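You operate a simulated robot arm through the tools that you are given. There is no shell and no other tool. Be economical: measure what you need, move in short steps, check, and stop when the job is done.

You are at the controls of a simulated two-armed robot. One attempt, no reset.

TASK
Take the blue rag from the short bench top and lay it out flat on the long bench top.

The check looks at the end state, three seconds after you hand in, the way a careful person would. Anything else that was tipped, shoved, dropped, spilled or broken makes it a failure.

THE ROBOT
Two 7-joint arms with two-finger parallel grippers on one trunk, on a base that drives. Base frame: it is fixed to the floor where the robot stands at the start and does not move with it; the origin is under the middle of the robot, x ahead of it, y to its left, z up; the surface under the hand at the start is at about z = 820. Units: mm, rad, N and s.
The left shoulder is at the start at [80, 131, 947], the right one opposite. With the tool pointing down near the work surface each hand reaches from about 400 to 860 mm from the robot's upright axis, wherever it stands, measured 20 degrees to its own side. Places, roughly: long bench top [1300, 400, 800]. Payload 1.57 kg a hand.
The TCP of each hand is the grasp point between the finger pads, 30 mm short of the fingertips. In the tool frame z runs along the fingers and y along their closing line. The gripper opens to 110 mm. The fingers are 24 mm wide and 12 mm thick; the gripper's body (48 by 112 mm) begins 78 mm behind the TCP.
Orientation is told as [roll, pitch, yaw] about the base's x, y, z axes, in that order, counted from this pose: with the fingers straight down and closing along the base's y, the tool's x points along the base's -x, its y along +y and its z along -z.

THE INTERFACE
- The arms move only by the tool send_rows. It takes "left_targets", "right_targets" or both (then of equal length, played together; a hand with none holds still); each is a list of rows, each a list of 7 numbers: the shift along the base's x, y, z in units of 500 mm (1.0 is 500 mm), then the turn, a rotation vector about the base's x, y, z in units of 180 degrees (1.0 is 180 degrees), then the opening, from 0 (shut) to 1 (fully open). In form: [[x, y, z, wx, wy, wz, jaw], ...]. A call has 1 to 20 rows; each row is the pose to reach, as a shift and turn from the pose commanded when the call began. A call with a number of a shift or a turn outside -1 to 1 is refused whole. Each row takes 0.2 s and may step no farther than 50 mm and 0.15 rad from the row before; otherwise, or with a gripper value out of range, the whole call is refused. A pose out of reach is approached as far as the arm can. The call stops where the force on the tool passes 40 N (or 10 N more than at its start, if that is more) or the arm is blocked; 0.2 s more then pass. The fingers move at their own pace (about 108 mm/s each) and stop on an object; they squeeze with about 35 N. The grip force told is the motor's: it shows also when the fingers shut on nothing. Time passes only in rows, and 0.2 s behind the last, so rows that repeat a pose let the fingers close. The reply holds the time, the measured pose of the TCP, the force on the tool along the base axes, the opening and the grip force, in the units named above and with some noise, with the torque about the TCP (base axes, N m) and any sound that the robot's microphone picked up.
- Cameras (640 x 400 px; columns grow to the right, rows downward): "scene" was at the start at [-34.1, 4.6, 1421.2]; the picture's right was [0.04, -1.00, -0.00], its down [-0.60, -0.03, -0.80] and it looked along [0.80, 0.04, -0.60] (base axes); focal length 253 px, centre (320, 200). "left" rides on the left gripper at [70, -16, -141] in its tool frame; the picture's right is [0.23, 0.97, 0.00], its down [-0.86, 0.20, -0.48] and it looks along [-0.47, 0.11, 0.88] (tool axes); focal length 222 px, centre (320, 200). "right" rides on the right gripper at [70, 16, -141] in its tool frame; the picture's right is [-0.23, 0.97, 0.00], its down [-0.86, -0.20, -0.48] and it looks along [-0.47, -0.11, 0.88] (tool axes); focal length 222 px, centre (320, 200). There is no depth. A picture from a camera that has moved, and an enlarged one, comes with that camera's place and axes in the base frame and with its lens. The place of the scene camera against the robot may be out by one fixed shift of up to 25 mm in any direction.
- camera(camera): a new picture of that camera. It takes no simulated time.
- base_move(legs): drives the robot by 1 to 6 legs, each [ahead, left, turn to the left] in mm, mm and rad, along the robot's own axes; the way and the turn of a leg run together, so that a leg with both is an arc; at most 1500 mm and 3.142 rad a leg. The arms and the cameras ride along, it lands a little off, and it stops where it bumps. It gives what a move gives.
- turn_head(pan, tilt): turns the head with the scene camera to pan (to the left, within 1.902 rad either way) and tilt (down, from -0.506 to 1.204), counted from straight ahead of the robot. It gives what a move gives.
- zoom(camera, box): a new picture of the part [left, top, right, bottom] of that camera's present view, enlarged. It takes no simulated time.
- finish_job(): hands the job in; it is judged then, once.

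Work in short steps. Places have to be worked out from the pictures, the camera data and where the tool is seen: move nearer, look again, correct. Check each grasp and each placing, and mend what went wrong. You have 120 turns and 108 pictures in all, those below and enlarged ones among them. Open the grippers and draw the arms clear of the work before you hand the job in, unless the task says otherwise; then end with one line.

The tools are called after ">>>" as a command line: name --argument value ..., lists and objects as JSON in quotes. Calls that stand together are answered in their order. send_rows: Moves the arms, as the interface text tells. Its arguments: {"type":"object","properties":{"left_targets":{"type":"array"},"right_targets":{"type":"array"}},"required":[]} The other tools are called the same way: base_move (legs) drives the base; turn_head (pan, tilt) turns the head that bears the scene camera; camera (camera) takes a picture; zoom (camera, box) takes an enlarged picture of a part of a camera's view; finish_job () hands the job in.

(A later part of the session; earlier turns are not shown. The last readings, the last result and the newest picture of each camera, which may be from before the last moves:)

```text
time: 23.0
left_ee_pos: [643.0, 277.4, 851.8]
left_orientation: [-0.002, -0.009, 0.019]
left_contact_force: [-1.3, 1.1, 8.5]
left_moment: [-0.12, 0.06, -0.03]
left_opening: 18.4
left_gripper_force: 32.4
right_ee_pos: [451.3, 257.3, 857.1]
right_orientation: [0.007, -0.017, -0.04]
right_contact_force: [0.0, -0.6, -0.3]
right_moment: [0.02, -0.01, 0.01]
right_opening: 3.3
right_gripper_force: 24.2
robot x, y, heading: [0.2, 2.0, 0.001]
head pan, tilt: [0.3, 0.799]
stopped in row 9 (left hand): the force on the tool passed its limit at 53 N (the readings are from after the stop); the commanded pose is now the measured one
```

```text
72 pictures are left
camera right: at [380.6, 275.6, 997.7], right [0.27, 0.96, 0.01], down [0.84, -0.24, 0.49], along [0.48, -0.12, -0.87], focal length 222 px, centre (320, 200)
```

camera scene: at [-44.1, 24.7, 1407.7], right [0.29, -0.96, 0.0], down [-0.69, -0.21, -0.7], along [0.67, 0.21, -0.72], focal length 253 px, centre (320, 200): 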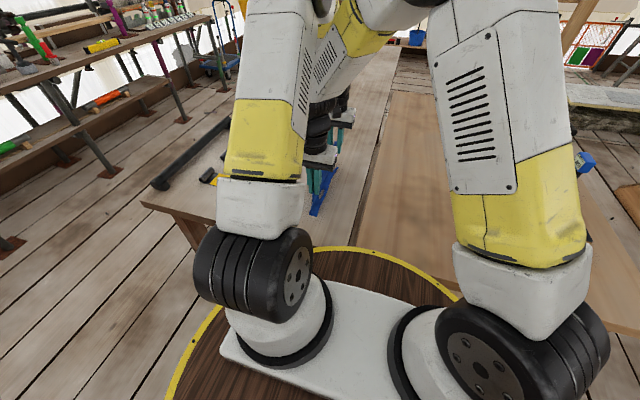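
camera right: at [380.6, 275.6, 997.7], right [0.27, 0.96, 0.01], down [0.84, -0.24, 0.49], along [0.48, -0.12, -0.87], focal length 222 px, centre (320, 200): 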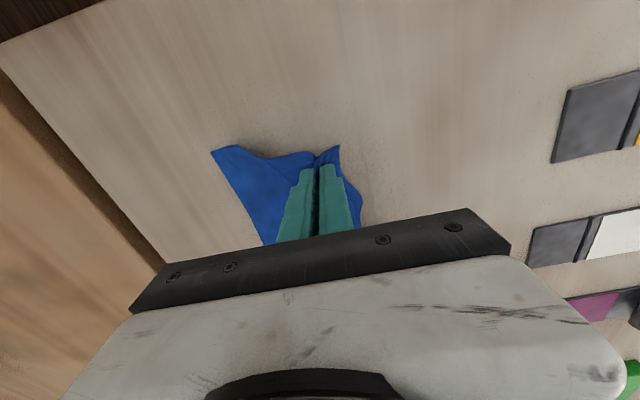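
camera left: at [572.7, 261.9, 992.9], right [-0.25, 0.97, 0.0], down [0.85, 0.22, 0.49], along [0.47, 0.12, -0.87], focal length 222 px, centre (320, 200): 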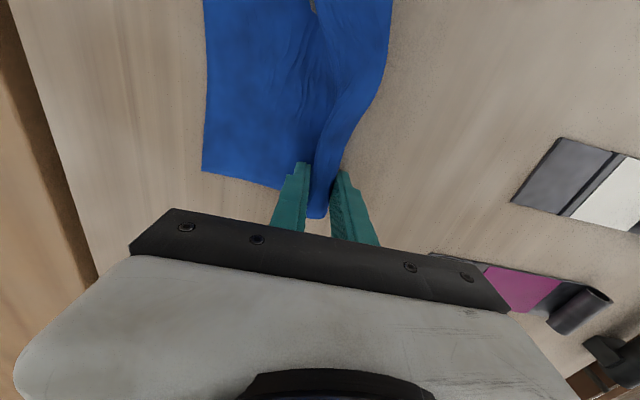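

Long-bench top is also about 821 (contact at TCP 851.8). The right hand hit its reach limit near y≈257, which is acceptable: both flaps lie on the correct sides. I'll bring the right hand down to contact, easing 8 mm back.

>>> send_rows --right_targets '[[0, -0.016, -0.006, 0, 0, 0, 0], [0, -0.016, -0.01, 0, 0, 0, 0], [0, -0.016, -0.012, 0, 0, 0, 0]]'

>>> camera --camera "right"

```text
time: 23.8
left_ee_pos: [643.7, 278.8, 852.4]
left_orientation: [-0.001, -0.008, 0.02]
left_contact_force: [0.9, 1.5, 21.4]
left_moment: [-0.23, 0.07, 0.05]
left_opening: 18.5
left_gripper_force: 33.4
right_ee_pos: [450.7, 249.5, 851.7]
right_orientation: [0.01, -0.019, -0.042]
right_contact_force: [0.8, -1.3, 10.8]
right_moment: [-0.16, 0.03, 0.05]
right_opening: 3.4
right_gripper_force: 24.2
robot x, y, heading: [2.8, -2.9, 0.002]
head pan, tilt: [0.3, 0.799]
```

```text
71 pictures are left
camera right: at [380.8, 268.2, 992.4], right [0.27, 0.96, 0.01], down [0.84, -0.24, 0.49], along [0.48, -0.12, -0.87], focal length 222 px, centre (320, 200)
```

right: 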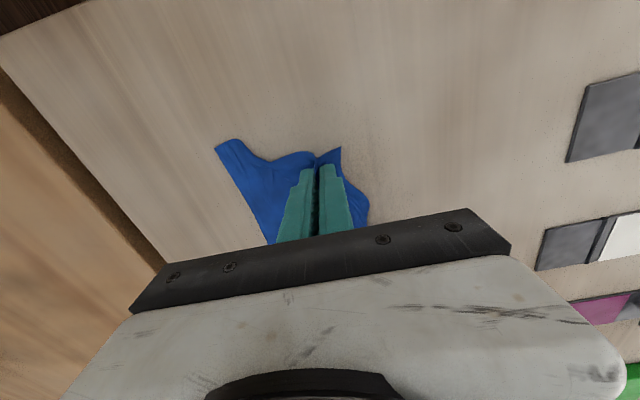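

Both are pressed lightly on the long bench. I'll open the jaws gradually under light pressure so the fingers spread the folds out.

>>> send_rows --left_targets '[[0, 0, 0, 0, 0, 0, 0.2], [0, 0, 0, 0, 0, 0, 0.35], [0, 0, 0, 0, 0, 0, 0.5], [0, 0, 0, 0, 0, 0, 0.65], [0, 0, 0, 0, 0, 0, 0.8], [0, 0, 0, 0, 0, 0, 0.8]]' --right_targets '[[0, 0, -0.001, 0, 0, 0, 0.2], [0, 0, -0.001, 0, 0, 0, 0.35], [0, 0, -0.001, 0, 0, 0, 0.5], [0, 0, -0.001, 0, 0, 0, 0.65], [0, 0, -0.001, 0, 0, 0, 0.8], [0, 0, -0.001, 0, 0, 0, 0.8]]'

>>> camera --camera "left"

>>> camera --camera "right"

```text
time: 25.2
left_ee_pos: [642.1, 278.9, 851.8]
left_orientation: [-0.002, -0.008, 0.02]
left_contact_force: [-1.3, 6.5, 31.2]
left_moment: [-1.1, 0.22, -0.09]
left_opening: 81.7
left_gripper_force: 0.1
right_ee_pos: [451.5, 248.9, 851.9]
right_orientation: [0.01, -0.02, -0.038]
right_contact_force: [2.5, 6.5, 29.1]
right_moment: [-1.29, -0.03, 0.13]
right_opening: 81.7
right_gripper_force: 0.1
robot x, y, heading: [-0.2, 0.2, 0.001]
head pan, tilt: [0.3, 0.799]
```

```text
70 pictures are left
camera left: at [571.6, 262.1, 992.6], right [-0.25, 0.97, 0.0], down [0.85, 0.22, 0.49], along [0.47, 0.12, -0.87], focal length 222 px, centre (320, 200)
```

left: 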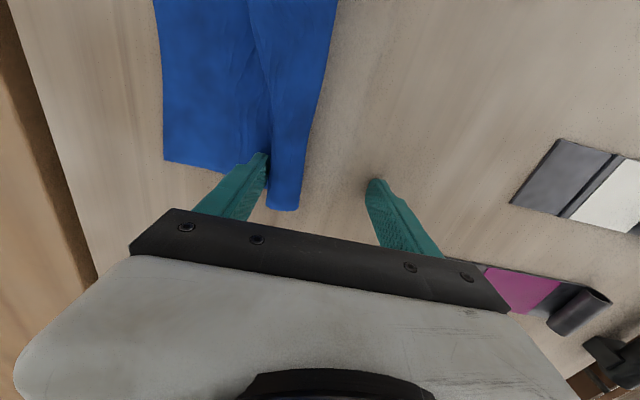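

```text
69 pictures are left
camera right: at [380.0, 268.2, 992.6], right [0.26, 0.96, 0.01], down [0.84, -0.24, 0.49], along [0.48, -0.12, -0.87], focal length 222 px, centre (320, 200)
```

right: 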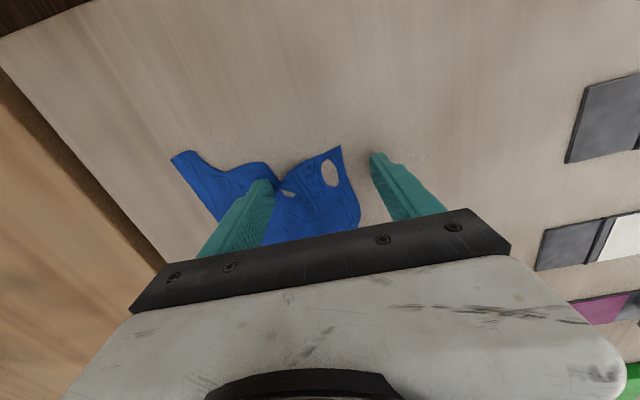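

The inner fingers spread it partly, but a fold remains. I'll lift both hands clear straight up and look at the whole rag.

>>> send_rows --left_targets '[[0, 0, 0.02, 0, 0, 0, 0.8], [0, 0, 0.1, 0, 0, 0, 0.8], [0, 0.0, 0.2, 0, 0, 0, 0.8], [0, 0.0, 0.28, 0, 0, 0, 0.8]]' --right_targets '[[0, 0, 0.02, 0, 0, 0, 0.8], [0, 0, 0.1, 0, 0, 0, 0.8], [0, -0.0, 0.2, 0, 0, 0, 0.8], [0, 0, 0.28, 0, 0, 0, 0.8]]'

>>> camera --camera "left"

>>> camera --camera "right"

```text
time: 26.2
left_ee_pos: [642.1, 278.1, 991.6]
left_orientation: [-0.002, -0.006, 0.019]
left_contact_force: [-0.1, 0.4, 0.0]
left_moment: [0.01, 0.02, 0.0]
left_opening: 88.2
left_gripper_force: 0.1
right_ee_pos: [453.1, 249.0, 989.5]
right_orientation: [0.007, -0.015, -0.038]
right_contact_force: [0.6, -0.2, -0.7]
right_moment: [0.0, 0.02, -0.01]
right_opening: 88.1
right_gripper_force: 0.0
robot x, y, heading: [-1.1, 0.5, -0.0]
head pan, tilt: [0.3, 0.799]
```

```text
68 pictures are left
camera left: at [571.9, 262.2, 1131.2], right [-0.25, 0.97, 0.0], down [0.85, 0.22, 0.48], along [0.47, 0.12, -0.88], focal length 222 px, centre (320, 200)
```

left: 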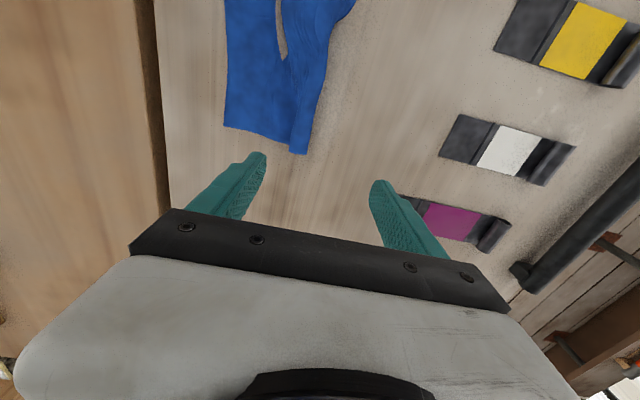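

```text
67 pictures are left
camera right: at [381.4, 268.2, 1129.6], right [0.27, 0.96, 0.01], down [0.84, -0.24, 0.49], along [0.48, -0.12, -0.87], focal length 222 px, centre (320, 200)
```

right: 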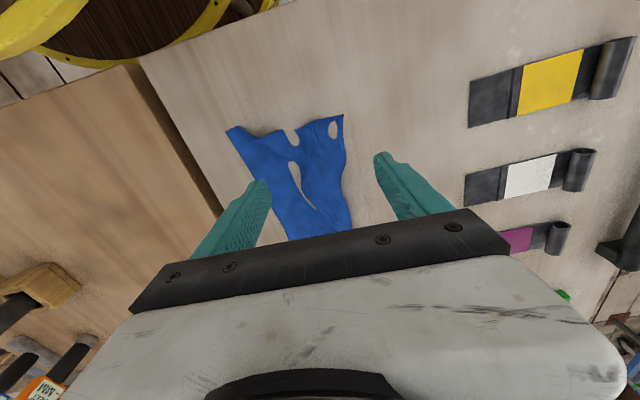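

The rag is on the long bench but folded double in places. I'll move the right hand aside and pull the left hand back for an unobstructed overhead view.

>>> send_rows --left_targets '[[0, 0, 0, 0, 0, 0, 0.8], [0, 0, 0, 0, 0, 0, 0.8], [0, 0, 0, 0, 0, 0, 0.8], [0, 0, 0.04, 0, 0, 0, 0.8], [-0.08, 0, 0.08, 0, 0, 0, 0.8], [-0.16, 0, 0.12, 0, 0, 0, 0.8], [-0.24, 0, 0.16, 0, 0, 0, 0.8], [-0.3, 0, 0.16, 0, 0, 0, 0.8]]' --right_targets '[[0, -0.09, 0, 0, 0, 0, 0.8], [0, -0.18, 0, 0, 0, 0, 0.8], [0, -0.27, 0, 0, 0, 0, 0.8], [0, -0.36, 0, 0, 0, 0, 0.8], [0, -0.45, 0, 0, 0, 0, 0.8], [0, -0.54, 0, 0, 0, 0, 0.8], [0, -0.63, 0, 0, 0, 0, 0.8], [0, -0.7, 0, 0, 0, 0, 0.8]]'

>>> camera --camera "left"

>>> camera --camera "scene"

```text
time: 28.0
left_ee_pos: [493.9, 277.9, 1073.1]
left_orientation: [-0.001, -0.005, 0.018]
left_contact_force: [0.0, 0.6, -0.9]
left_moment: [-0.02, 0.02, 0.01]
left_opening: 88.0
left_gripper_force: 0.1
right_ee_pos: [450.7, -101.9, 991.1]
right_orientation: [0.009, -0.018, -0.038]
right_contact_force: [-0.1, 0.1, 0.3]
right_moment: [-0.01, 0.0, -0.02]
right_opening: 88.1
right_gripper_force: 0.1
robot x, y, heading: [1.4, -1.0, 0.003]
head pan, tilt: [0.3, 0.799]
```

```text
66 pictures are left
camera left: at [422.9, 262.3, 1212.5], right [-0.25, 0.97, 0.0], down [0.85, 0.22, 0.48], along [0.47, 0.12, -0.88], focal length 222 px, centre (320, 200)
```

left: 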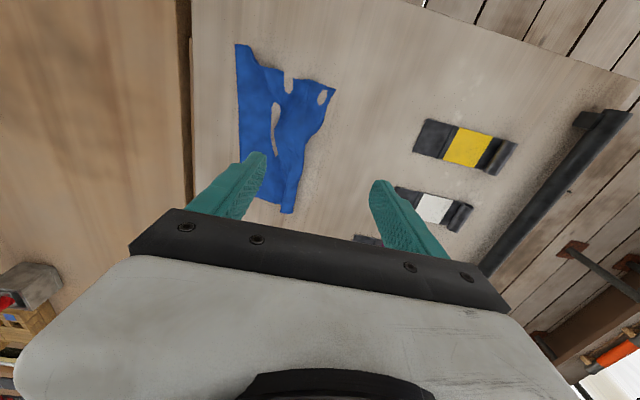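

```text
65 pictures are left
camera scene: at [-43.8, 24.9, 1407.7], right [0.3, -0.96, 0.0], down [-0.69, -0.21, -0.7], along [0.67, 0.21, -0.72], focal length 253 px, centre (320, 200)
```

scene: 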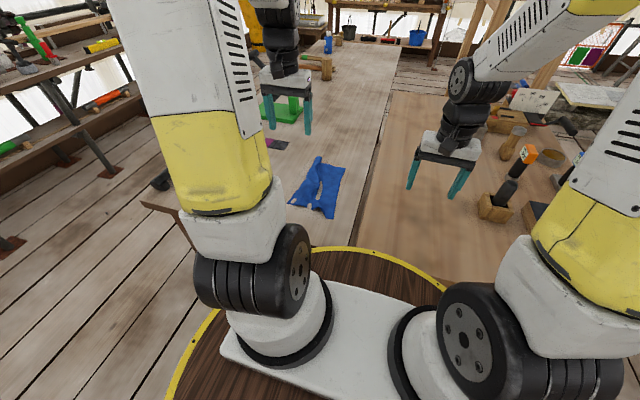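

I'll zoom in to understand the rag's shape.

>>> zoom --camera "left" --box '[200, 30, 376, 140]'

>>> zoom --camera "scene" --box '[260, 140, 380, 230]'

>>> zoom --camera "left" --box '[200, 110, 376, 220]'

```text
3.64 times, centred on (288, 85) of left
camera zoom: at [422.9, 262.3, 1212.5], right [-0.25, 0.97, 0.0], down [0.85, 0.22, 0.48], along [0.47, 0.12, -0.88], focal length 808 px, centre (436, 618)
```

zoom: 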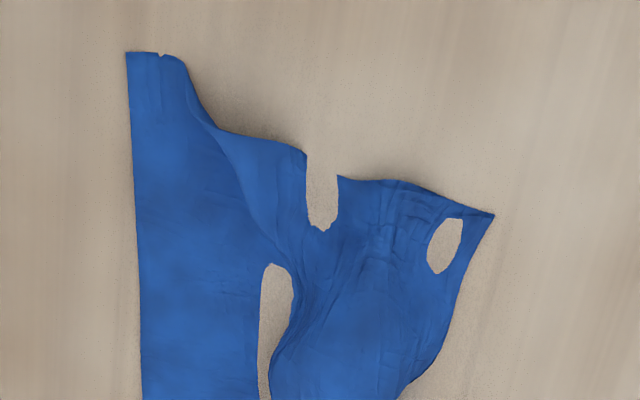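

```text
4.44 times, centred on (320, 185) of scene
camera zoom: at [-43.8, 24.9, 1407.7], right [0.3, -0.96, 0.0], down [-0.69, -0.21, -0.7], along [0.67, 0.21, -0.72], focal length 1126 px, centre (320, 267)
```

zoom: 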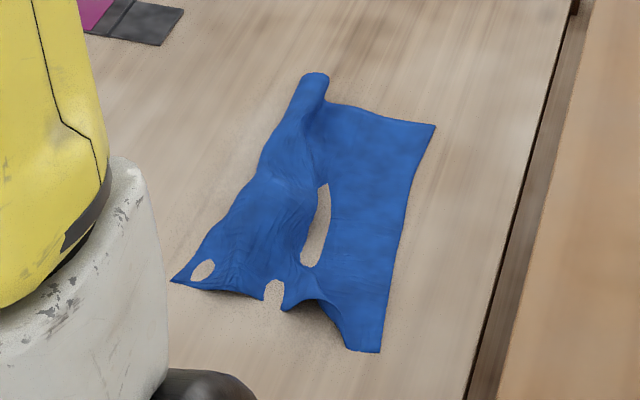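

```text
3.64 times, centred on (288, 165) of left
camera zoom: at [422.9, 262.3, 1212.5], right [-0.25, 0.97, 0.0], down [0.85, 0.22, 0.48], along [0.47, 0.12, -0.88], focal length 808 px, centre (436, 327)
```

zoom: 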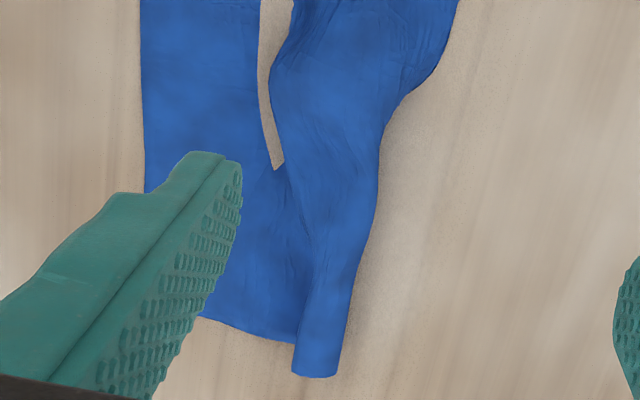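

The left side of the rag is rolled at the far corner (tube at ≈(640, 253)) while the right edge lies flat at y≈132–160. I'll regrip the raised tube with the left hand without pressing on the bench, then lift so it unrolls. First I go above it.

>>> send_rows --left_targets '[[0.09, 0, -0.02, 0, 0, 0, 0.4], [0.18, -0.03, -0.04, 0, 0, 0, 0.4], [0.27, -0.05, -0.06, 0, 0, 0, 0.4], [0.284, -0.05, -0.15, 0, 0, 0, 0.4], [0.284, -0.05, -0.24, 0, 0, 0, 0.4], [0.284, -0.05, -0.32, 0, 0, 0, 0.4], [0.284, -0.05, -0.36, 0, 0, 0, 0.4]]'

>>> camera --camera "left"

```text
time: 29.6
left_ee_pos: [633.7, 252.4, 892.7]
left_orientation: [-0.003, -0.007, 0.02]
left_contact_force: [-0.5, -0.4, 0.9]
left_moment: [0.01, 0.04, 0.01]
left_opening: 44.2
left_gripper_force: 0.2
right_ee_pos: [450.8, -101.5, 990.9]
right_orientation: [0.009, -0.018, -0.041]
right_contact_force: [0.4, 0.0, -0.1]
right_moment: [0.01, -0.02, 0.04]
right_opening: 88.1
right_gripper_force: 0.0
robot x, y, heading: [-0.8, -0.9, -0.0]
head pan, tilt: [0.3, 0.799]
```

```text
61 pictures are left
camera left: at [565.2, 235.7, 1033.8], right [-0.25, 0.97, 0.0], down [0.85, 0.22, 0.48], along [0.47, 0.12, -0.88], focal length 222 px, centre (320, 200)
```

left: 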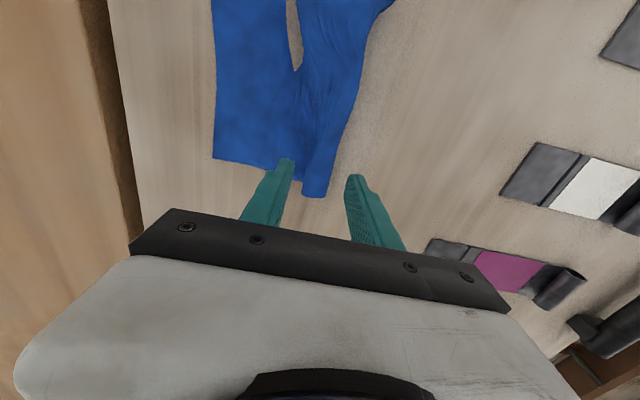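

The jaws straddle the tube. I'll descend to tips just off the bench, close, lift a bit, and look.

>>> send_rows --left_targets '[[0, 0, -0.04, 0, 0, 0, 0.4], [0, 0, -0.068, 0, 0, 0, 0.4], [0, 0, -0.076, 0, 0, 0, 0.4], [0, 0, -0.076, 0, 0, 0, 0.2], [0, 0, -0.076, 0, 0, 0, 0], [0, 0, -0.076, 0, 0, 0, 0], [0, 0, -0.04, 0, 0, 0, 0], [0, 0, 0.02, 0, 0, 0, 0], [0, 0, 0.06, 0, 0, 0, 0]]'

>>> camera --camera "left"

>>> camera --camera "scene"

```text
time: 31.6
left_ee_pos: [636.4, 252.2, 921.5]
left_orientation: [-0.003, -0.006, 0.019]
left_contact_force: [0.3, 0.6, 0.9]
left_moment: [-0.01, 0.02, -0.02]
left_opening: 18.3
left_gripper_force: 32.4
right_ee_pos: [451.4, -100.7, 990.6]
right_orientation: [0.009, -0.019, -0.042]
right_contact_force: [0.5, -0.3, 0.0]
right_moment: [0.02, 0.0, -0.01]
right_opening: 87.9
right_gripper_force: 0.0
robot x, y, heading: [2.4, -1.4, 0.001]
head pan, tilt: [0.3, 0.799]
```

```text
60 pictures are left
camera left: at [565.6, 236.7, 1061.9], right [-0.25, 0.97, 0.0], down [0.85, 0.22, 0.48], along [0.47, 0.12, -0.88], focal length 222 px, centre (320, 200)
```

left: 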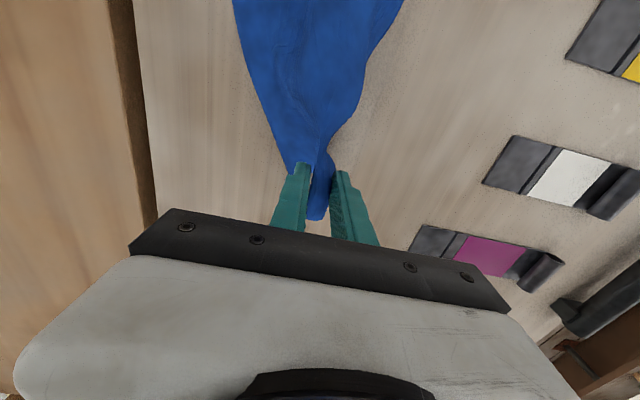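

```text
59 pictures are left
camera scene: at [-43.9, 24.7, 1407.7], right [0.3, -0.96, 0.0], down [-0.69, -0.21, -0.7], along [0.67, 0.21, -0.72], focal length 253 px, centre (320, 200)
```

scene: 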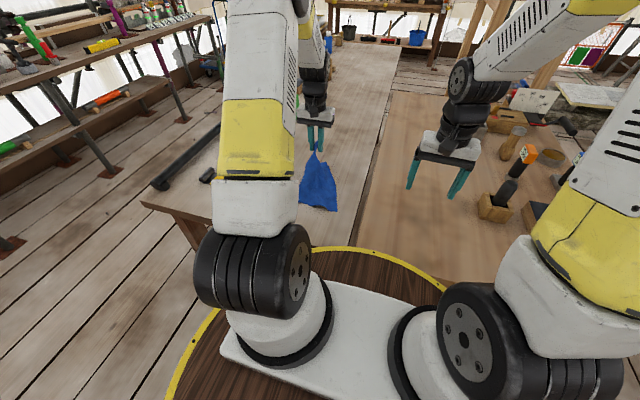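

Gripped again. I'll zoom from the head to see the hang.

>>> zoom --camera "scene" --box '[270, 110, 374, 220]'

>>> zoom --camera "left" --box '[200, 0, 440, 225]'

```text
3.64 times, centred on (322, 165) of scene
camera zoom: at [-43.9, 24.7, 1407.7], right [0.3, -0.96, 0.0], down [-0.69, -0.21, -0.7], along [0.67, 0.21, -0.72], focal length 921 px, centre (313, 327)
```

zoom: 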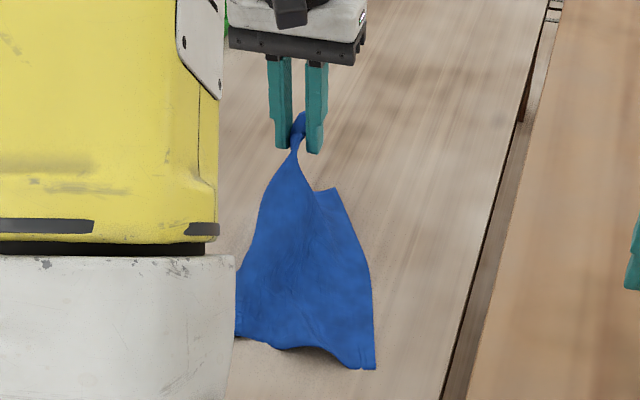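

```text
1.78 times, centred on (320, 112) of left
camera zoom: at [565.6, 236.7, 1061.9], right [-0.25, 0.97, 0.0], down [0.85, 0.22, 0.48], along [0.47, 0.12, -0.88], focal length 395 px, centre (320, 356)
```

zoom: 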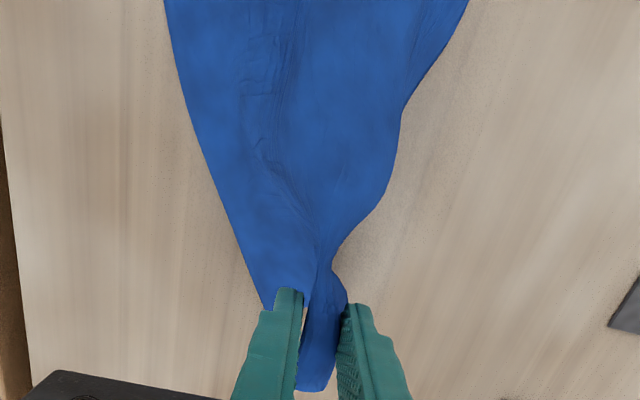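

The near half is now spread well. I'll pull the gripped corner out toward its proper place (+y) while lowering, then release just above the bench.

>>> send_rows --left_targets '[[0, 0.02, -0.02, 0, 0, 0, 0], [0, 0.05, -0.04, 0, 0, 0, 0], [0, 0.08, -0.06, 0, 0, 0, 0], [0, 0.11, -0.08, 0, 0, 0, 0], [0.01, 0.14, -0.1, 0, 0, 0, 0], [0.01, 0.14, -0.1, 0, 0, 0, 0]]'

>>> camera --camera "left"

>>> zoom --camera "scene" --box '[250, 110, 380, 230]'

```text
time: 33.0
left_ee_pos: [640.7, 323.0, 870.8]
left_orientation: [-0.001, -0.007, 0.02]
left_contact_force: [-0.5, 0.5, -0.4]
left_moment: [0.0, -0.01, -0.01]
left_opening: 18.1
left_gripper_force: 32.6
right_ee_pos: [449.9, -100.1, 992.5]
right_orientation: [0.009, -0.016, -0.041]
right_contact_force: [1.3, 1.5, 0.5]
right_moment: [0.0, 0.0, -0.02]
right_opening: 87.7
right_gripper_force: 0.0
robot x, y, heading: [-0.7, -0.2, 0.005]
head pan, tilt: [0.3, 0.799]
```

```text
56 pictures are left
camera left: at [570.3, 306.0, 1012.2], right [-0.25, 0.97, 0.0], down [0.85, 0.22, 0.48], along [0.47, 0.12, -0.88], focal length 222 px, centre (320, 200)
```

left: 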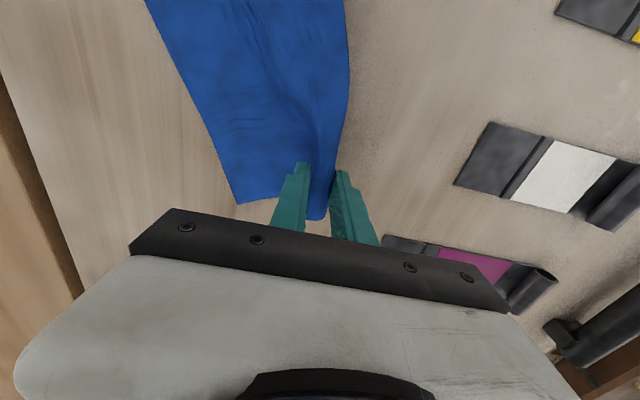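

```text
3.33 times, centred on (315, 170) of scene
camera zoom: at [-44.2, 24.6, 1407.7], right [0.3, -0.96, 0.0], down [-0.69, -0.21, -0.7], along [0.67, 0.21, -0.72], focal length 844 px, centre (337, 300)
```

zoom: 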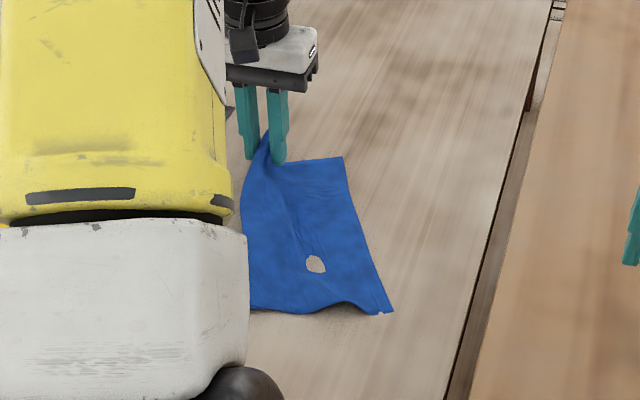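

The rag is mostly spread and taut (rotated somewhat, fully on the long bench). I'll lower 12 mm, release, and rise for a look.

>>> send_rows --left_targets '[[0, 0.01, -0.016, 0, 0, 0, 0], [0, 0.015, -0.026, 0, 0, 0, 0], [0, 0.015, -0.026, 0, 0, 0, 0.4], [0, 0.015, -0.026, 0, 0, 0, 0.7], [0, 0.015, -0.026, 0, 0, 0, 0.7], [0, 0.015, 0.05, 0, 0, 0, 0.7], [0, 0.015, 0.14, 0, 0, 0, 0.7], [-0.08, 0.015, 0.23, 0, 0, 0, 0.7], [-0.16, 0.015, 0.32, 0, 0, 0, 0.7], [-0.24, 0.015, 0.4, 0, 0, 0, 0.7]]'

>>> camera --camera "left"

>>> zoom --camera "scene" --box '[230, 110, 390, 210]'

```text
refused: row 8 steps farther than a row can; nothing moved
```

```text
54 pictures are left
camera left: at [570.3, 306.0, 1012.2], right [-0.25, 0.97, 0.0], down [0.85, 0.22, 0.48], along [0.47, 0.12, -0.88], focal length 222 px, centre (320, 200)
```

left: 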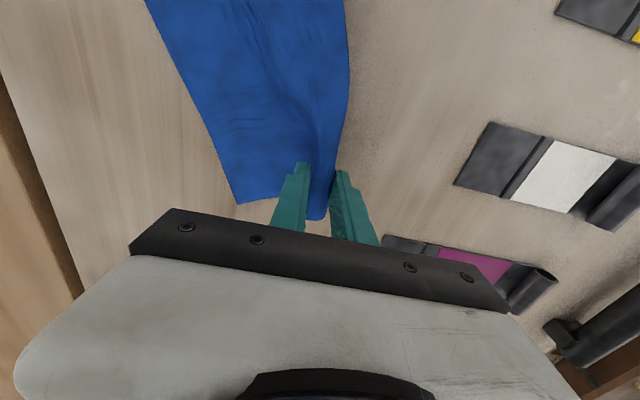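

```text
4.00 times, centred on (310, 160) of scene
camera zoom: at [-44.2, 24.6, 1407.7], right [0.3, -0.96, 0.0], down [-0.69, -0.21, -0.7], along [0.67, 0.21, -0.72], focal length 1013 px, centre (360, 360)
```

zoom: 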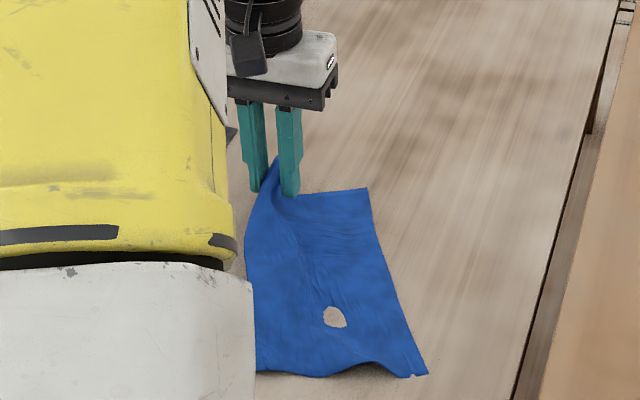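

One step was too long; I'll resend with smaller steps, without extra pictures.

>>> send_rows --left_targets '[[0, 0.01, -0.016, 0, 0, 0, 0], [0, 0.015, -0.026, 0, 0, 0, 0], [0, 0.015, -0.026, 0, 0, 0, 0.4], [0, 0.015, -0.026, 0, 0, 0, 0.7], [0, 0.015, -0.026, 0, 0, 0, 0.7], [0, 0.015, 0.03, 0, 0, 0, 0.7], [0, 0.015, 0.11, 0, 0, 0, 0.7], [-0.05, 0.015, 0.18, 0, 0, 0, 0.7], [-0.11, 0.015, 0.25, 0, 0, 0, 0.7], [-0.17, 0.015, 0.32, 0, 0, 0, 0.7], [-0.23, 0.015, 0.38, 0, 0, 0, 0.7], [-0.29, 0.015, 0.4, 0, 0, 0, 0.7]]'

>>> camera --camera "left"

>>> zoom --camera "scene" --box '[230, 110, 390, 210]'

```text
time: 35.6
left_ee_pos: [494.3, 330.4, 1071.9]
left_orientation: [-0.003, -0.006, 0.019]
left_contact_force: [0.6, 0.1, -0.1]
left_moment: [0.03, 0.0, 0.0]
left_opening: 76.9
left_gripper_force: 0.1
right_ee_pos: [451.7, -100.4, 992.1]
right_orientation: [0.008, -0.015, -0.039]
right_contact_force: [-0.4, -0.2, -0.4]
right_moment: [0.0, 0.01, 0.01]
right_opening: 88.2
right_gripper_force: 0.1
robot x, y, heading: [-0.1, -0.3, 0.001]
head pan, tilt: [0.3, 0.799]
```

```text
52 pictures are left
camera left: at [424.5, 314.6, 1212.7], right [-0.25, 0.97, 0.0], down [0.85, 0.22, 0.48], along [0.47, 0.12, -0.88], focal length 222 px, centre (320, 200)
```

left: 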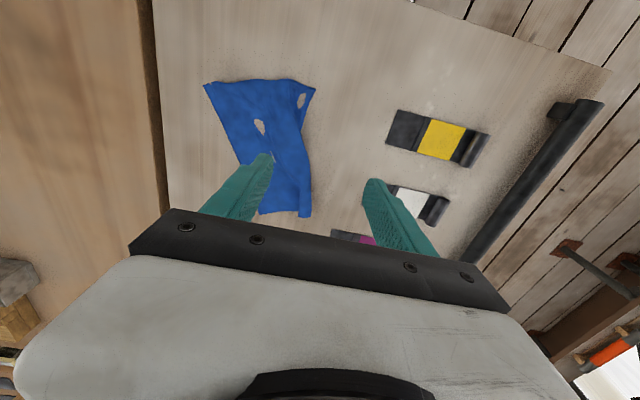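

```text
4.00 times, centred on (310, 160) of scene
camera zoom: at [-43.8, 24.7, 1407.7], right [0.3, -0.96, 0.0], down [-0.69, -0.21, -0.7], along [0.67, 0.21, -0.72], focal length 1013 px, centre (360, 360)
```

zoom: 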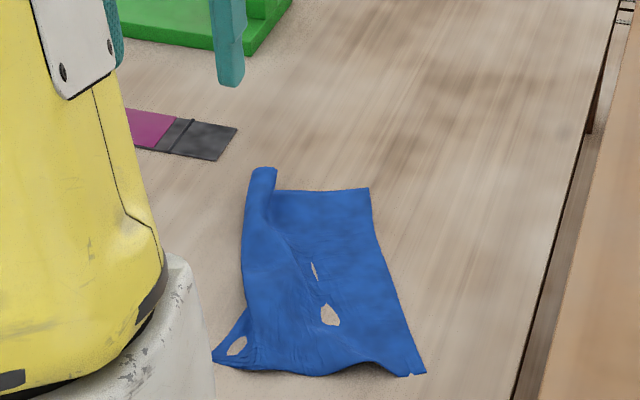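

The left strip seems tucked under itself. The right edge, from (477,142) to (693,256), is flat, so I'll regrip there with the jaws closing along the edge (yaw about −62°), lift the whole rag so it unfolds by gravity, and re-lay it. First I hover at both grip points.

>>> send_rows --left_targets '[[0.034, -0.02, 0, 0, 0, -0.0438, 0.64], [0.07, -0.04, -0.03, 0, 0, -0.0876, 0.64], [0.1, -0.06, -0.08, 0, 0, -0.1314, 0.64], [0.14, -0.08, -0.13, 0, 0, -0.1752, 0.64], [0.18, -0.11, -0.17, 0, 0, -0.219, 0.64], [0.22, -0.14, -0.21, 0, 0, -0.2628, 0.64], [0.26, -0.165, -0.25, 0, 0, -0.3066, 0.64], [0.3, -0.176, -0.28, 0, 0, -0.35, 0.64], [0.31, -0.176, -0.3, 0, 0, -0.35, 0.64]]' --right_targets '[[0.015, 0.06, 0, 0, 0, -0.04, 0.64], [0.03, 0.12, -0.01, 0, 0, -0.08, 0.64], [0.045, 0.18, -0.02, 0, 0, -0.12, 0.64], [0.06, 0.24, -0.04, 0, 0, -0.16, 0.64], [0.075, 0.3, -0.06, 0, 0, -0.2, 0.64], [0.09, 0.36, -0.08, 0, 0, -0.24, 0.64], [0.105, 0.42, -0.1, 0, 0, -0.28, 0.64], [0.12, 0.48, -0.12, 0, 0, -0.32, 0.64], [0.124, 0.54, -0.14, 0, 0, -0.333, 0.64]]'

>>> camera --camera "left"

>>> camera --camera "right"

```text
time: 37.6
left_ee_pos: [649.2, 241.8, 920.4]
left_orientation: [-0.002, -0.006, -1.083]
left_contact_force: [0.9, 0.7, -0.3]
left_moment: [0.03, -0.01, 0.03]
left_opening: 70.5
left_gripper_force: 0.0
right_ee_pos: [513.8, 168.2, 922.0]
right_orientation: [0.008, -0.017, -1.089]
right_contact_force: [-1.1, 0.3, 0.4]
right_moment: [0.03, -0.01, 0.0]
right_opening: 70.2
right_gripper_force: 0.0
robot x, y, heading: [1.3, -0.5, 0.001]
head pan, tilt: [0.3, 0.799]
```

```text
50 pictures are left
camera left: at [601.8, 298.0, 1061.5], right [0.75, 0.66, 0.0], down [0.58, -0.66, 0.48], along [0.32, -0.37, -0.88], focal length 222 px, centre (320, 200)
```

left: 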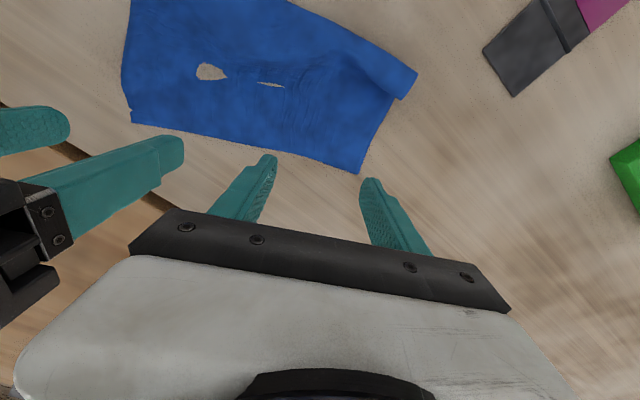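

```text
49 pictures are left
camera right: at [493.6, 240.5, 1061.6], right [0.97, 0.25, 0.01], down [0.21, -0.84, 0.49], along [0.13, -0.47, -0.87], focal length 222 px, centre (320, 200)
```

right: 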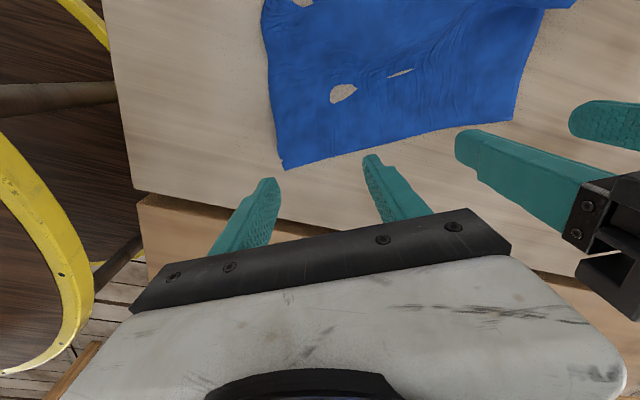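

Corners confirmed at (480,140) and (701,255). I'll nudge the right hand slightly along and inward, then lower both to contact.

>>> send_rows --left_targets '[[0, 0, -0.05, 0, 0, 0, 0.66], [0, 0, -0.1, 0, 0, 0, 0.66], [0, 0, -0.13, 0, 0, 0, 0.66], [0, 0, -0.136, 0, 0, 0, 0.66], [0, 0, -0.138, 0, 0, 0, 0.66]]' --right_targets '[[0.014, 0.017, -0.05, 0, 0, 0, 0.66], [0.014, 0.017, -0.1, 0, 0, 0, 0.66], [0.014, 0.017, -0.132, 0, 0, 0, 0.66], [0.014, 0.017, -0.139, 0, 0, 0, 0.66], [0.014, 0.017, -0.141, 0, 0, 0, 0.66]]'

```text
time: 38.8
left_ee_pos: [649.2, 241.8, 852.7]
left_orientation: [-0.002, -0.007, -1.08]
left_contact_force: [1.1, 0.1, -0.4]
left_moment: [-0.03, -0.01, 0.0]
left_opening: 72.7
left_gripper_force: 0.1
right_ee_pos: [521.4, 177.8, 851.9]
right_orientation: [0.012, -0.017, -1.086]
right_contact_force: [-0.6, -1.2, 20.1]
right_moment: [-0.31, 0.86, 0.04]
right_opening: 73.5
right_gripper_force: 0.6
robot x, y, heading: [0.6, -0.5, 0.0]
head pan, tilt: [0.3, 0.799]
```

Right is pressing at 20 N; left isn't touching yet. I'll lower the left about 2 mm, then close both gradually.

>>> send_rows --left_targets '[[0, 0, -0.002, 0, 0, 0, 0.66], [0, 0, -0.0045, 0, 0, 0, 0.66], [0, 0, -0.0045, 0, 0, 0, 0.55], [0, 0, -0.0045, 0, 0, 0, 0.42], [0, 0, -0.0045, 0, 0, 0, 0.3], [0, 0, -0.0045, 0, 0, 0, 0.15], [0, 0, -0.0045, 0, 0, 0, 0], [0, 0, -0.0045, 0, 0, 0, 0]]' --right_targets '[[0, 0, 0, 0, 0, 0, 0.66], [0, 0, -0.001, 0, 0, 0, 0.66], [0, 0, -0.001, 0, 0, 0, 0.55], [0, 0, -0.001, 0, 0, 0, 0.42], [0, 0, -0.001, 0, 0, 0, 0.3], [0, 0, -0.001, 0, 0, 0, 0.15], [0, 0, -0.001, 0, 0, 0, 0], [0, 0, -0.001, 0, 0, 0, 0]]'

>>> camera --camera "left"

>>> camera --camera "right"

```text
time: 39.7
left_ee_pos: [650.8, 243.1, 851.5]
left_orientation: [0.002, -0.009, -1.081]
left_contact_force: [-0.1, 0.9, 4.2]
left_moment: [0.04, -0.01, 0.02]
left_opening: 8.4
left_gripper_force: 1.9
right_ee_pos: [520.3, 178.1, 851.2]
right_orientation: [0.008, -0.015, -1.085]
right_contact_force: [-2.0, -1.9, 7.2]
right_moment: [0.01, 0.13, 0.03]
right_opening: 8.0
right_gripper_force: 3.3
robot x, y, heading: [1.5, -0.6, -0.002]
head pan, tilt: [0.3, 0.799]
stopped in row 4 (right hand): the force on the tool passed its limit at 44 N (the readings are from after the stop); the commanded pose is now the measured one
```

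```text
48 pictures are left
camera left: at [602.7, 297.9, 992.3], right [0.75, 0.66, 0.0], down [0.58, -0.66, 0.49], along [0.32, -0.37, -0.87], focal length 222 px, centre (320, 200)
```

left: 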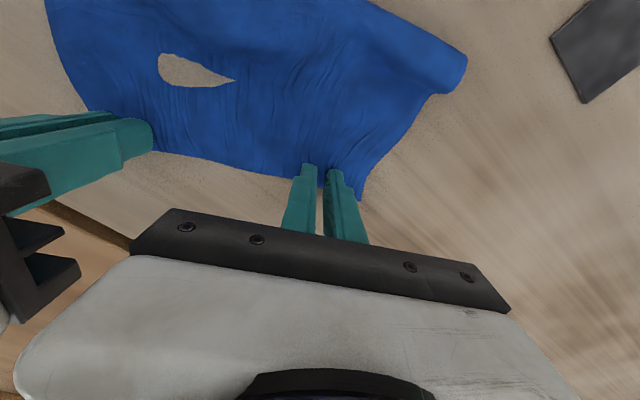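

```text
47 pictures are left
camera right: at [500.1, 249.5, 992.1], right [0.97, 0.25, 0.01], down [0.21, -0.84, 0.49], along [0.13, -0.47, -0.87], focal length 222 px, centre (320, 200)
```

right: 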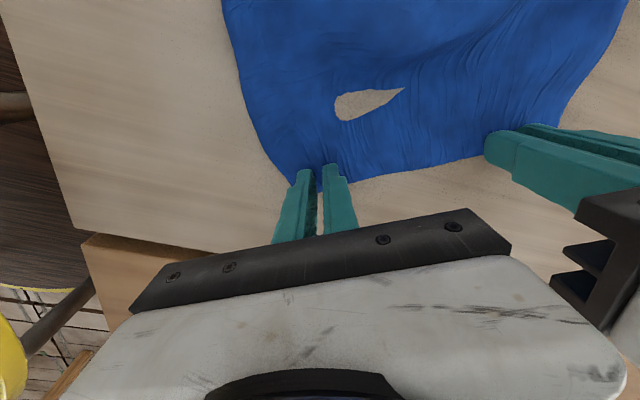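

Cloth is gathered between the fingers on both. I'll finish closing, then lift 40 mm to test.

>>> send_rows --left_targets '[[0, 0, 0, 0, 0, 0, 0], [0, 0, 0, 0, 0, 0, 0], [0, 0, 0, 0, 0, 0, 0], [0, 0, 0.03, 0, 0, 0, 0], [0, 0, 0.08, 0, 0, 0, 0]]' --right_targets '[[0, 0, 0, 0, 0, 0, 0], [0, 0, 0, 0, 0, 0, 0], [0, 0, 0, 0, 0, 0, 0], [0, 0, 0.03, 0, 0, 0, 0], [0, 0, 0.08, 0, 0, 0, 0]]'

>>> camera --camera "left"

>>> camera --camera "right"

```text
time: 40.9
left_ee_pos: [651.1, 243.5, 891.9]
left_orientation: [0.0, -0.007, -1.082]
left_contact_force: [0.3, 1.1, 0.4]
left_moment: [-0.02, 0.02, -0.01]
left_opening: 0.0
left_gripper_force: 21.3
right_ee_pos: [520.7, 178.3, 891.1]
right_orientation: [0.006, -0.016, -1.088]
right_contact_force: [0.6, -0.1, 0.3]
right_moment: [-0.02, 0.02, -0.01]
right_opening: 0.0
right_gripper_force: 21.2
robot x, y, heading: [-2.0, 3.0, 0.002]
head pan, tilt: [0.3, 0.799]
```

```text
46 pictures are left
camera left: at [602.7, 297.9, 1032.1], right [0.75, 0.66, 0.0], down [0.58, -0.66, 0.48], along [0.32, -0.37, -0.87], focal length 222 px, centre (320, 200)
```

left: 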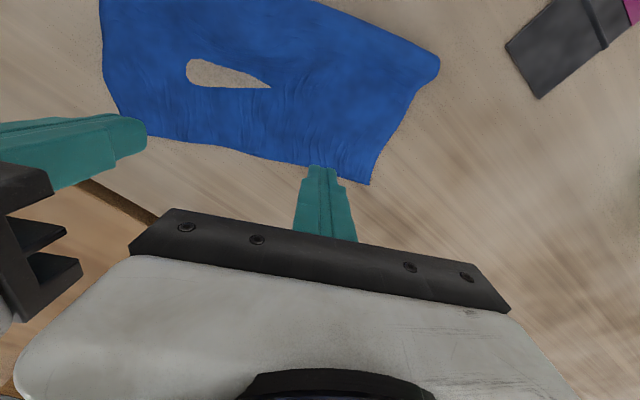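

```text
45 pictures are left
camera right: at [500.2, 249.2, 1031.5], right [0.97, 0.25, 0.01], down [0.22, -0.84, 0.49], along [0.13, -0.47, -0.87], focal length 222 px, centre (320, 200)
```

right: 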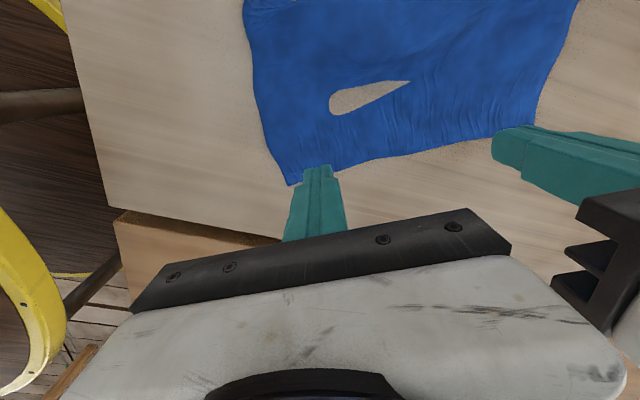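

It slipped: a 72 mm opening isn't enough. I'll use 90 mm (as worked before), moving the right hand 20 mm along the edge so both fingers stay on the cloth.

>>> send_rows --left_targets '[[0.004, 0.002, 0, 0, 0, 0, 0.82], [0.004, 0.002, 0, 0, 0, 0, 0.82], [0.004, 0.002, -0.04, 0, 0, 0, 0.82], [0.004, 0.002, -0.07, 0, 0, 0, 0.82], [0.004, 0.002, -0.078, 0, 0, 0, 0.82], [0.004, 0.002, -0.0795, 0, 0, 0, 0.82]]' --right_targets '[[0.038, 0.012, 0, 0, 0, 0, 0.82], [0.038, 0.012, 0, 0, 0, 0, 0.82], [0.038, 0.012, -0.04, 0, 0, 0, 0.82], [0.038, 0.012, -0.07, 0, 0, 0, 0.82], [0.038, 0.012, -0.077, 0, 0, 0, 0.82], [0.038, 0.012, -0.079, 0, 0, 0, 0.82]]'

>>> camera --camera "left"

>>> camera --camera "right"

```text
time: 42.3
left_ee_pos: [651.9, 244.5, 852.5]
left_orientation: [0.001, -0.007, -1.079]
left_contact_force: [-1.2, -0.1, 3.7]
left_moment: [0.01, 0.08, -0.01]
left_opening: 90.4
left_gripper_force: 0.0
right_ee_pos: [539.8, 183.7, 852.1]
right_orientation: [0.007, -0.017, -1.086]
right_contact_force: [-0.1, 0.2, 5.0]
right_moment: [-0.08, 0.27, 0.0]
right_opening: 90.1
right_gripper_force: 0.0
robot x, y, heading: [-3.0, -1.1, 0.001]
head pan, tilt: [0.3, 0.799]
```

```text
44 pictures are left
camera left: at [604.9, 299.8, 992.4], right [0.75, 0.66, 0.0], down [0.58, -0.66, 0.48], along [0.32, -0.37, -0.87], focal length 222 px, centre (320, 200)
```

left: 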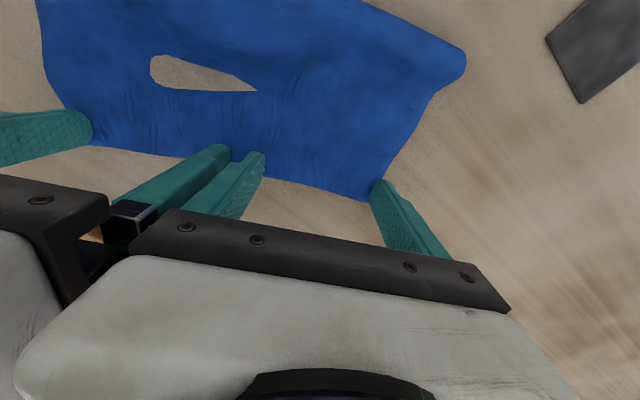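

```text
43 pictures are left
camera right: at [519.2, 255.4, 992.6], right [0.97, 0.25, 0.01], down [0.21, -0.85, 0.49], along [0.13, -0.47, -0.87], focal length 222 px, centre (320, 200)
```

right: 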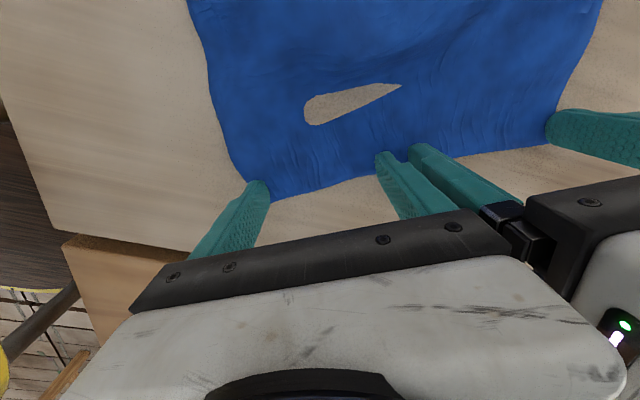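

Outer fingers are right at the corners, inner ones on the cloth. I'll press a little more and close, easing up slightly as the force builds.

>>> send_rows --left_targets '[[0, 0, -0.002, 0, 0, 0, 0.8], [0, 0, -0.002, 0, 0, 0, 0.65], [0, 0, -0.002, 0, 0, 0, 0.5], [0, 0, -0.002, 0, 0, 0, 0.35], [0, 0, -0.0015, 0, 0, 0, 0.2], [0, 0, -0.001, 0, 0, 0, 0], [0, 0, -0.001, 0, 0, 0, 0], [0, 0, -0.001, 0, 0, 0, 0]]' --right_targets '[[0, 0, -0.0015, 0, 0, 0, 0.8], [0, 0, -0.0015, 0, 0, 0, 0.65], [0, 0, -0.0015, 0, 0, 0, 0.5], [0, 0, -0.001, 0, 0, 0, 0.35], [0, 0, -0.0005, 0, 0, 0, 0.2], [0, 0, 0, 0, 0, 0, 0], [0, 0, 0, 0, 0, 0, 0], [0, 0, 0, 0, 0, 0, 0]]'

>>> camera --camera "left"

>>> camera --camera "right"

```text
time: 44.1
left_ee_pos: [651.9, 243.9, 851.5]
left_orientation: [0.001, -0.005, -1.081]
left_contact_force: [-4.4, -1.9, 14.4]
left_moment: [0.03, 0.15, 0.04]
left_opening: 2.4
left_gripper_force: 24.2
right_ee_pos: [538.7, 183.8, 853.3]
right_orientation: [0.008, -0.016, -1.086]
right_contact_force: [2.1, 0.0, 3.7]
right_moment: [0.02, -0.02, 0.02]
right_opening: 0.0
right_gripper_force: 21.4
robot x, y, heading: [1.2, -2.5, 0.001]
head pan, tilt: [0.3, 0.799]
```

```text
42 pictures are left
camera left: at [604.7, 299.2, 992.2], right [0.75, 0.66, 0.0], down [0.58, -0.66, 0.48], along [0.32, -0.37, -0.87], focal length 222 px, centre (320, 200)
```

left: 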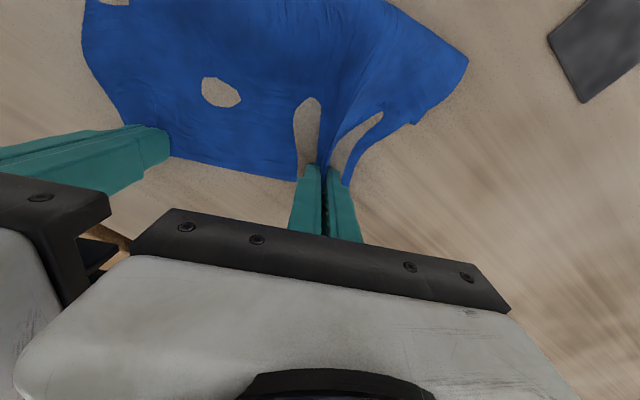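

```text
41 pictures are left
camera right: at [518.8, 255.6, 992.3], right [0.97, 0.25, 0.01], down [0.21, -0.84, 0.49], along [0.13, -0.47, -0.87], focal length 222 px, centre (320, 200)
```

right: 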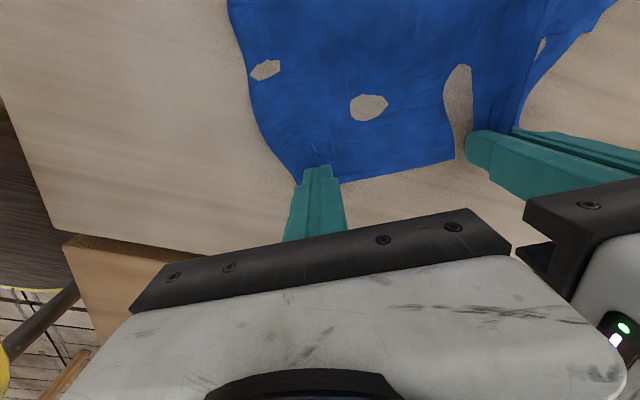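

Left has a fold gripped; right slipped. I'll keep the left holding, raise the right, turn it 90° so it closes across the edge (as worked the first time), and look.

>>> send_rows --right_targets '[[0, 0, 0.03, 0, 0, 0, 0.3], [0, 0, 0.09, 0, 0, 0, 0.6], [-0.02, -0.01, 0.1, 0, 0, 0.045, 0.8], [-0.04, -0.02, 0.1, 0, 0, 0.09, 0.8], [-0.06, -0.03, 0.1, 0, 0, 0.135, 0.8], [-0.06, -0.03, 0.1, 0, 0, 0.18, 0.8], [-0.06, -0.03, 0.1, 0, 0, 0.225, 0.8], [-0.06, -0.03, 0.1, 0, 0, 0.27, 0.8], [-0.06, -0.03, 0.1, 0, 0, 0.315, 0.8], [-0.06, -0.03, 0.1, 0, 0, 0.36, 0.8], [-0.06, -0.03, 0.1, 0, 0, 0.405, 0.8], [-0.06, -0.03, 0.1, 0, 0, 0.45, 0.8], [-0.06, -0.03, 0.1, 0, 0, 0.495, 0.8]]'

>>> camera --camera "right"

```text
time: 46.9
left_ee_pos: [653.3, 242.9, 850.8]
left_orientation: [-0.002, -0.008, -1.081]
left_contact_force: [-1.7, -1.6, 16.3]
left_moment: [0.02, 0.08, 0.01]
left_opening: 2.8
left_gripper_force: 24.4
right_ee_pos: [508.0, 168.5, 903.4]
right_orientation: [0.008, -0.015, 0.472]
right_contact_force: [0.1, 0.0, -0.6]
right_moment: [0.01, 0.03, -0.01]
right_opening: 88.1
right_gripper_force: 0.1
robot x, y, heading: [0.1, -1.4, -0.005]
head pan, tilt: [0.3, 0.799]
```

```text
40 pictures are left
camera right: at [438.0, 150.6, 1042.4], right [-0.24, 0.97, 0.01], down [0.85, 0.2, 0.49], along [0.47, 0.13, -0.87], focal length 222 px, centre (320, 200)
```

right: 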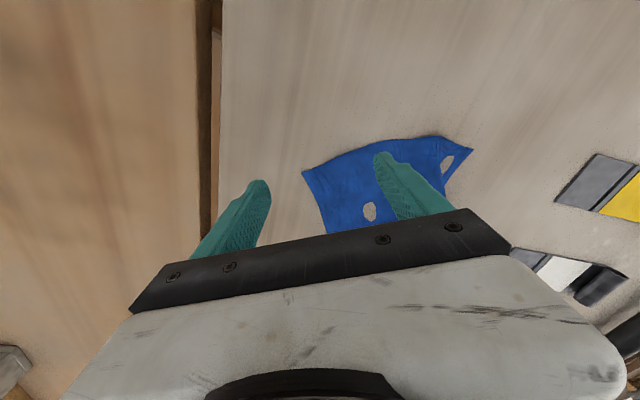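

Near-right corner is now ≈(525,157) and near-left ≈(462,319). I'll place the right jaws (88 mm, across the edge) centred at ≈(521,227) and lower to contact.

>>> send_rows --right_targets '[[0.013, 0.06, 0, 0, 0, 0, 0.8], [0.026, 0.117, 0, 0, 0, 0, 0.8], [0.026, 0.117, -0.05, 0, 0, 0, 0.8], [0.026, 0.117, -0.09, 0, 0, 0, 0.8], [0.026, 0.117, -0.101, 0, 0, 0, 0.8], [0.026, 0.117, -0.103, 0, 0, 0, 0.8]]'

>>> camera --camera "right"

```text
time: 48.3
left_ee_pos: [651.8, 244.0, 851.1]
left_orientation: [0.001, -0.006, -1.08]
left_contact_force: [0.8, -2.7, 12.9]
left_moment: [0.01, -0.01, 0.01]
left_opening: 3.0
left_gripper_force: 24.3
right_ee_pos: [522.6, 228.7, 853.0]
right_orientation: [0.01, -0.019, 0.471]
right_contact_force: [-2.6, -1.9, 23.5]
right_moment: [-1.24, -0.27, -0.14]
right_opening: 88.2
right_gripper_force: 0.1
robot x, y, heading: [1.9, -1.8, 0.003]
head pan, tilt: [0.3, 0.799]
```

```text
39 pictures are left
camera right: at [452.1, 208.7, 992.1], right [-0.24, 0.97, 0.01], down [0.85, 0.2, 0.49], along [0.48, 0.13, -0.87], focal length 222 px, centre (320, 200)
```

right: 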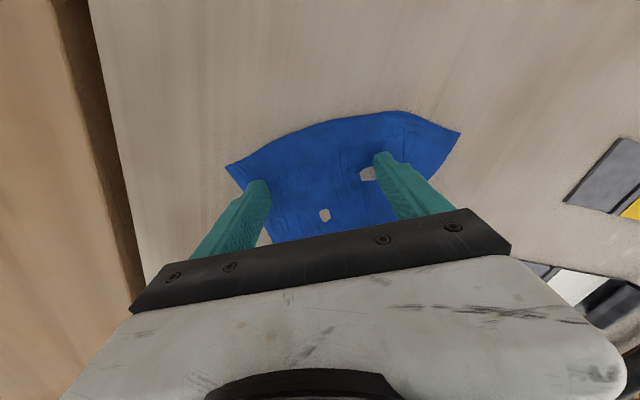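

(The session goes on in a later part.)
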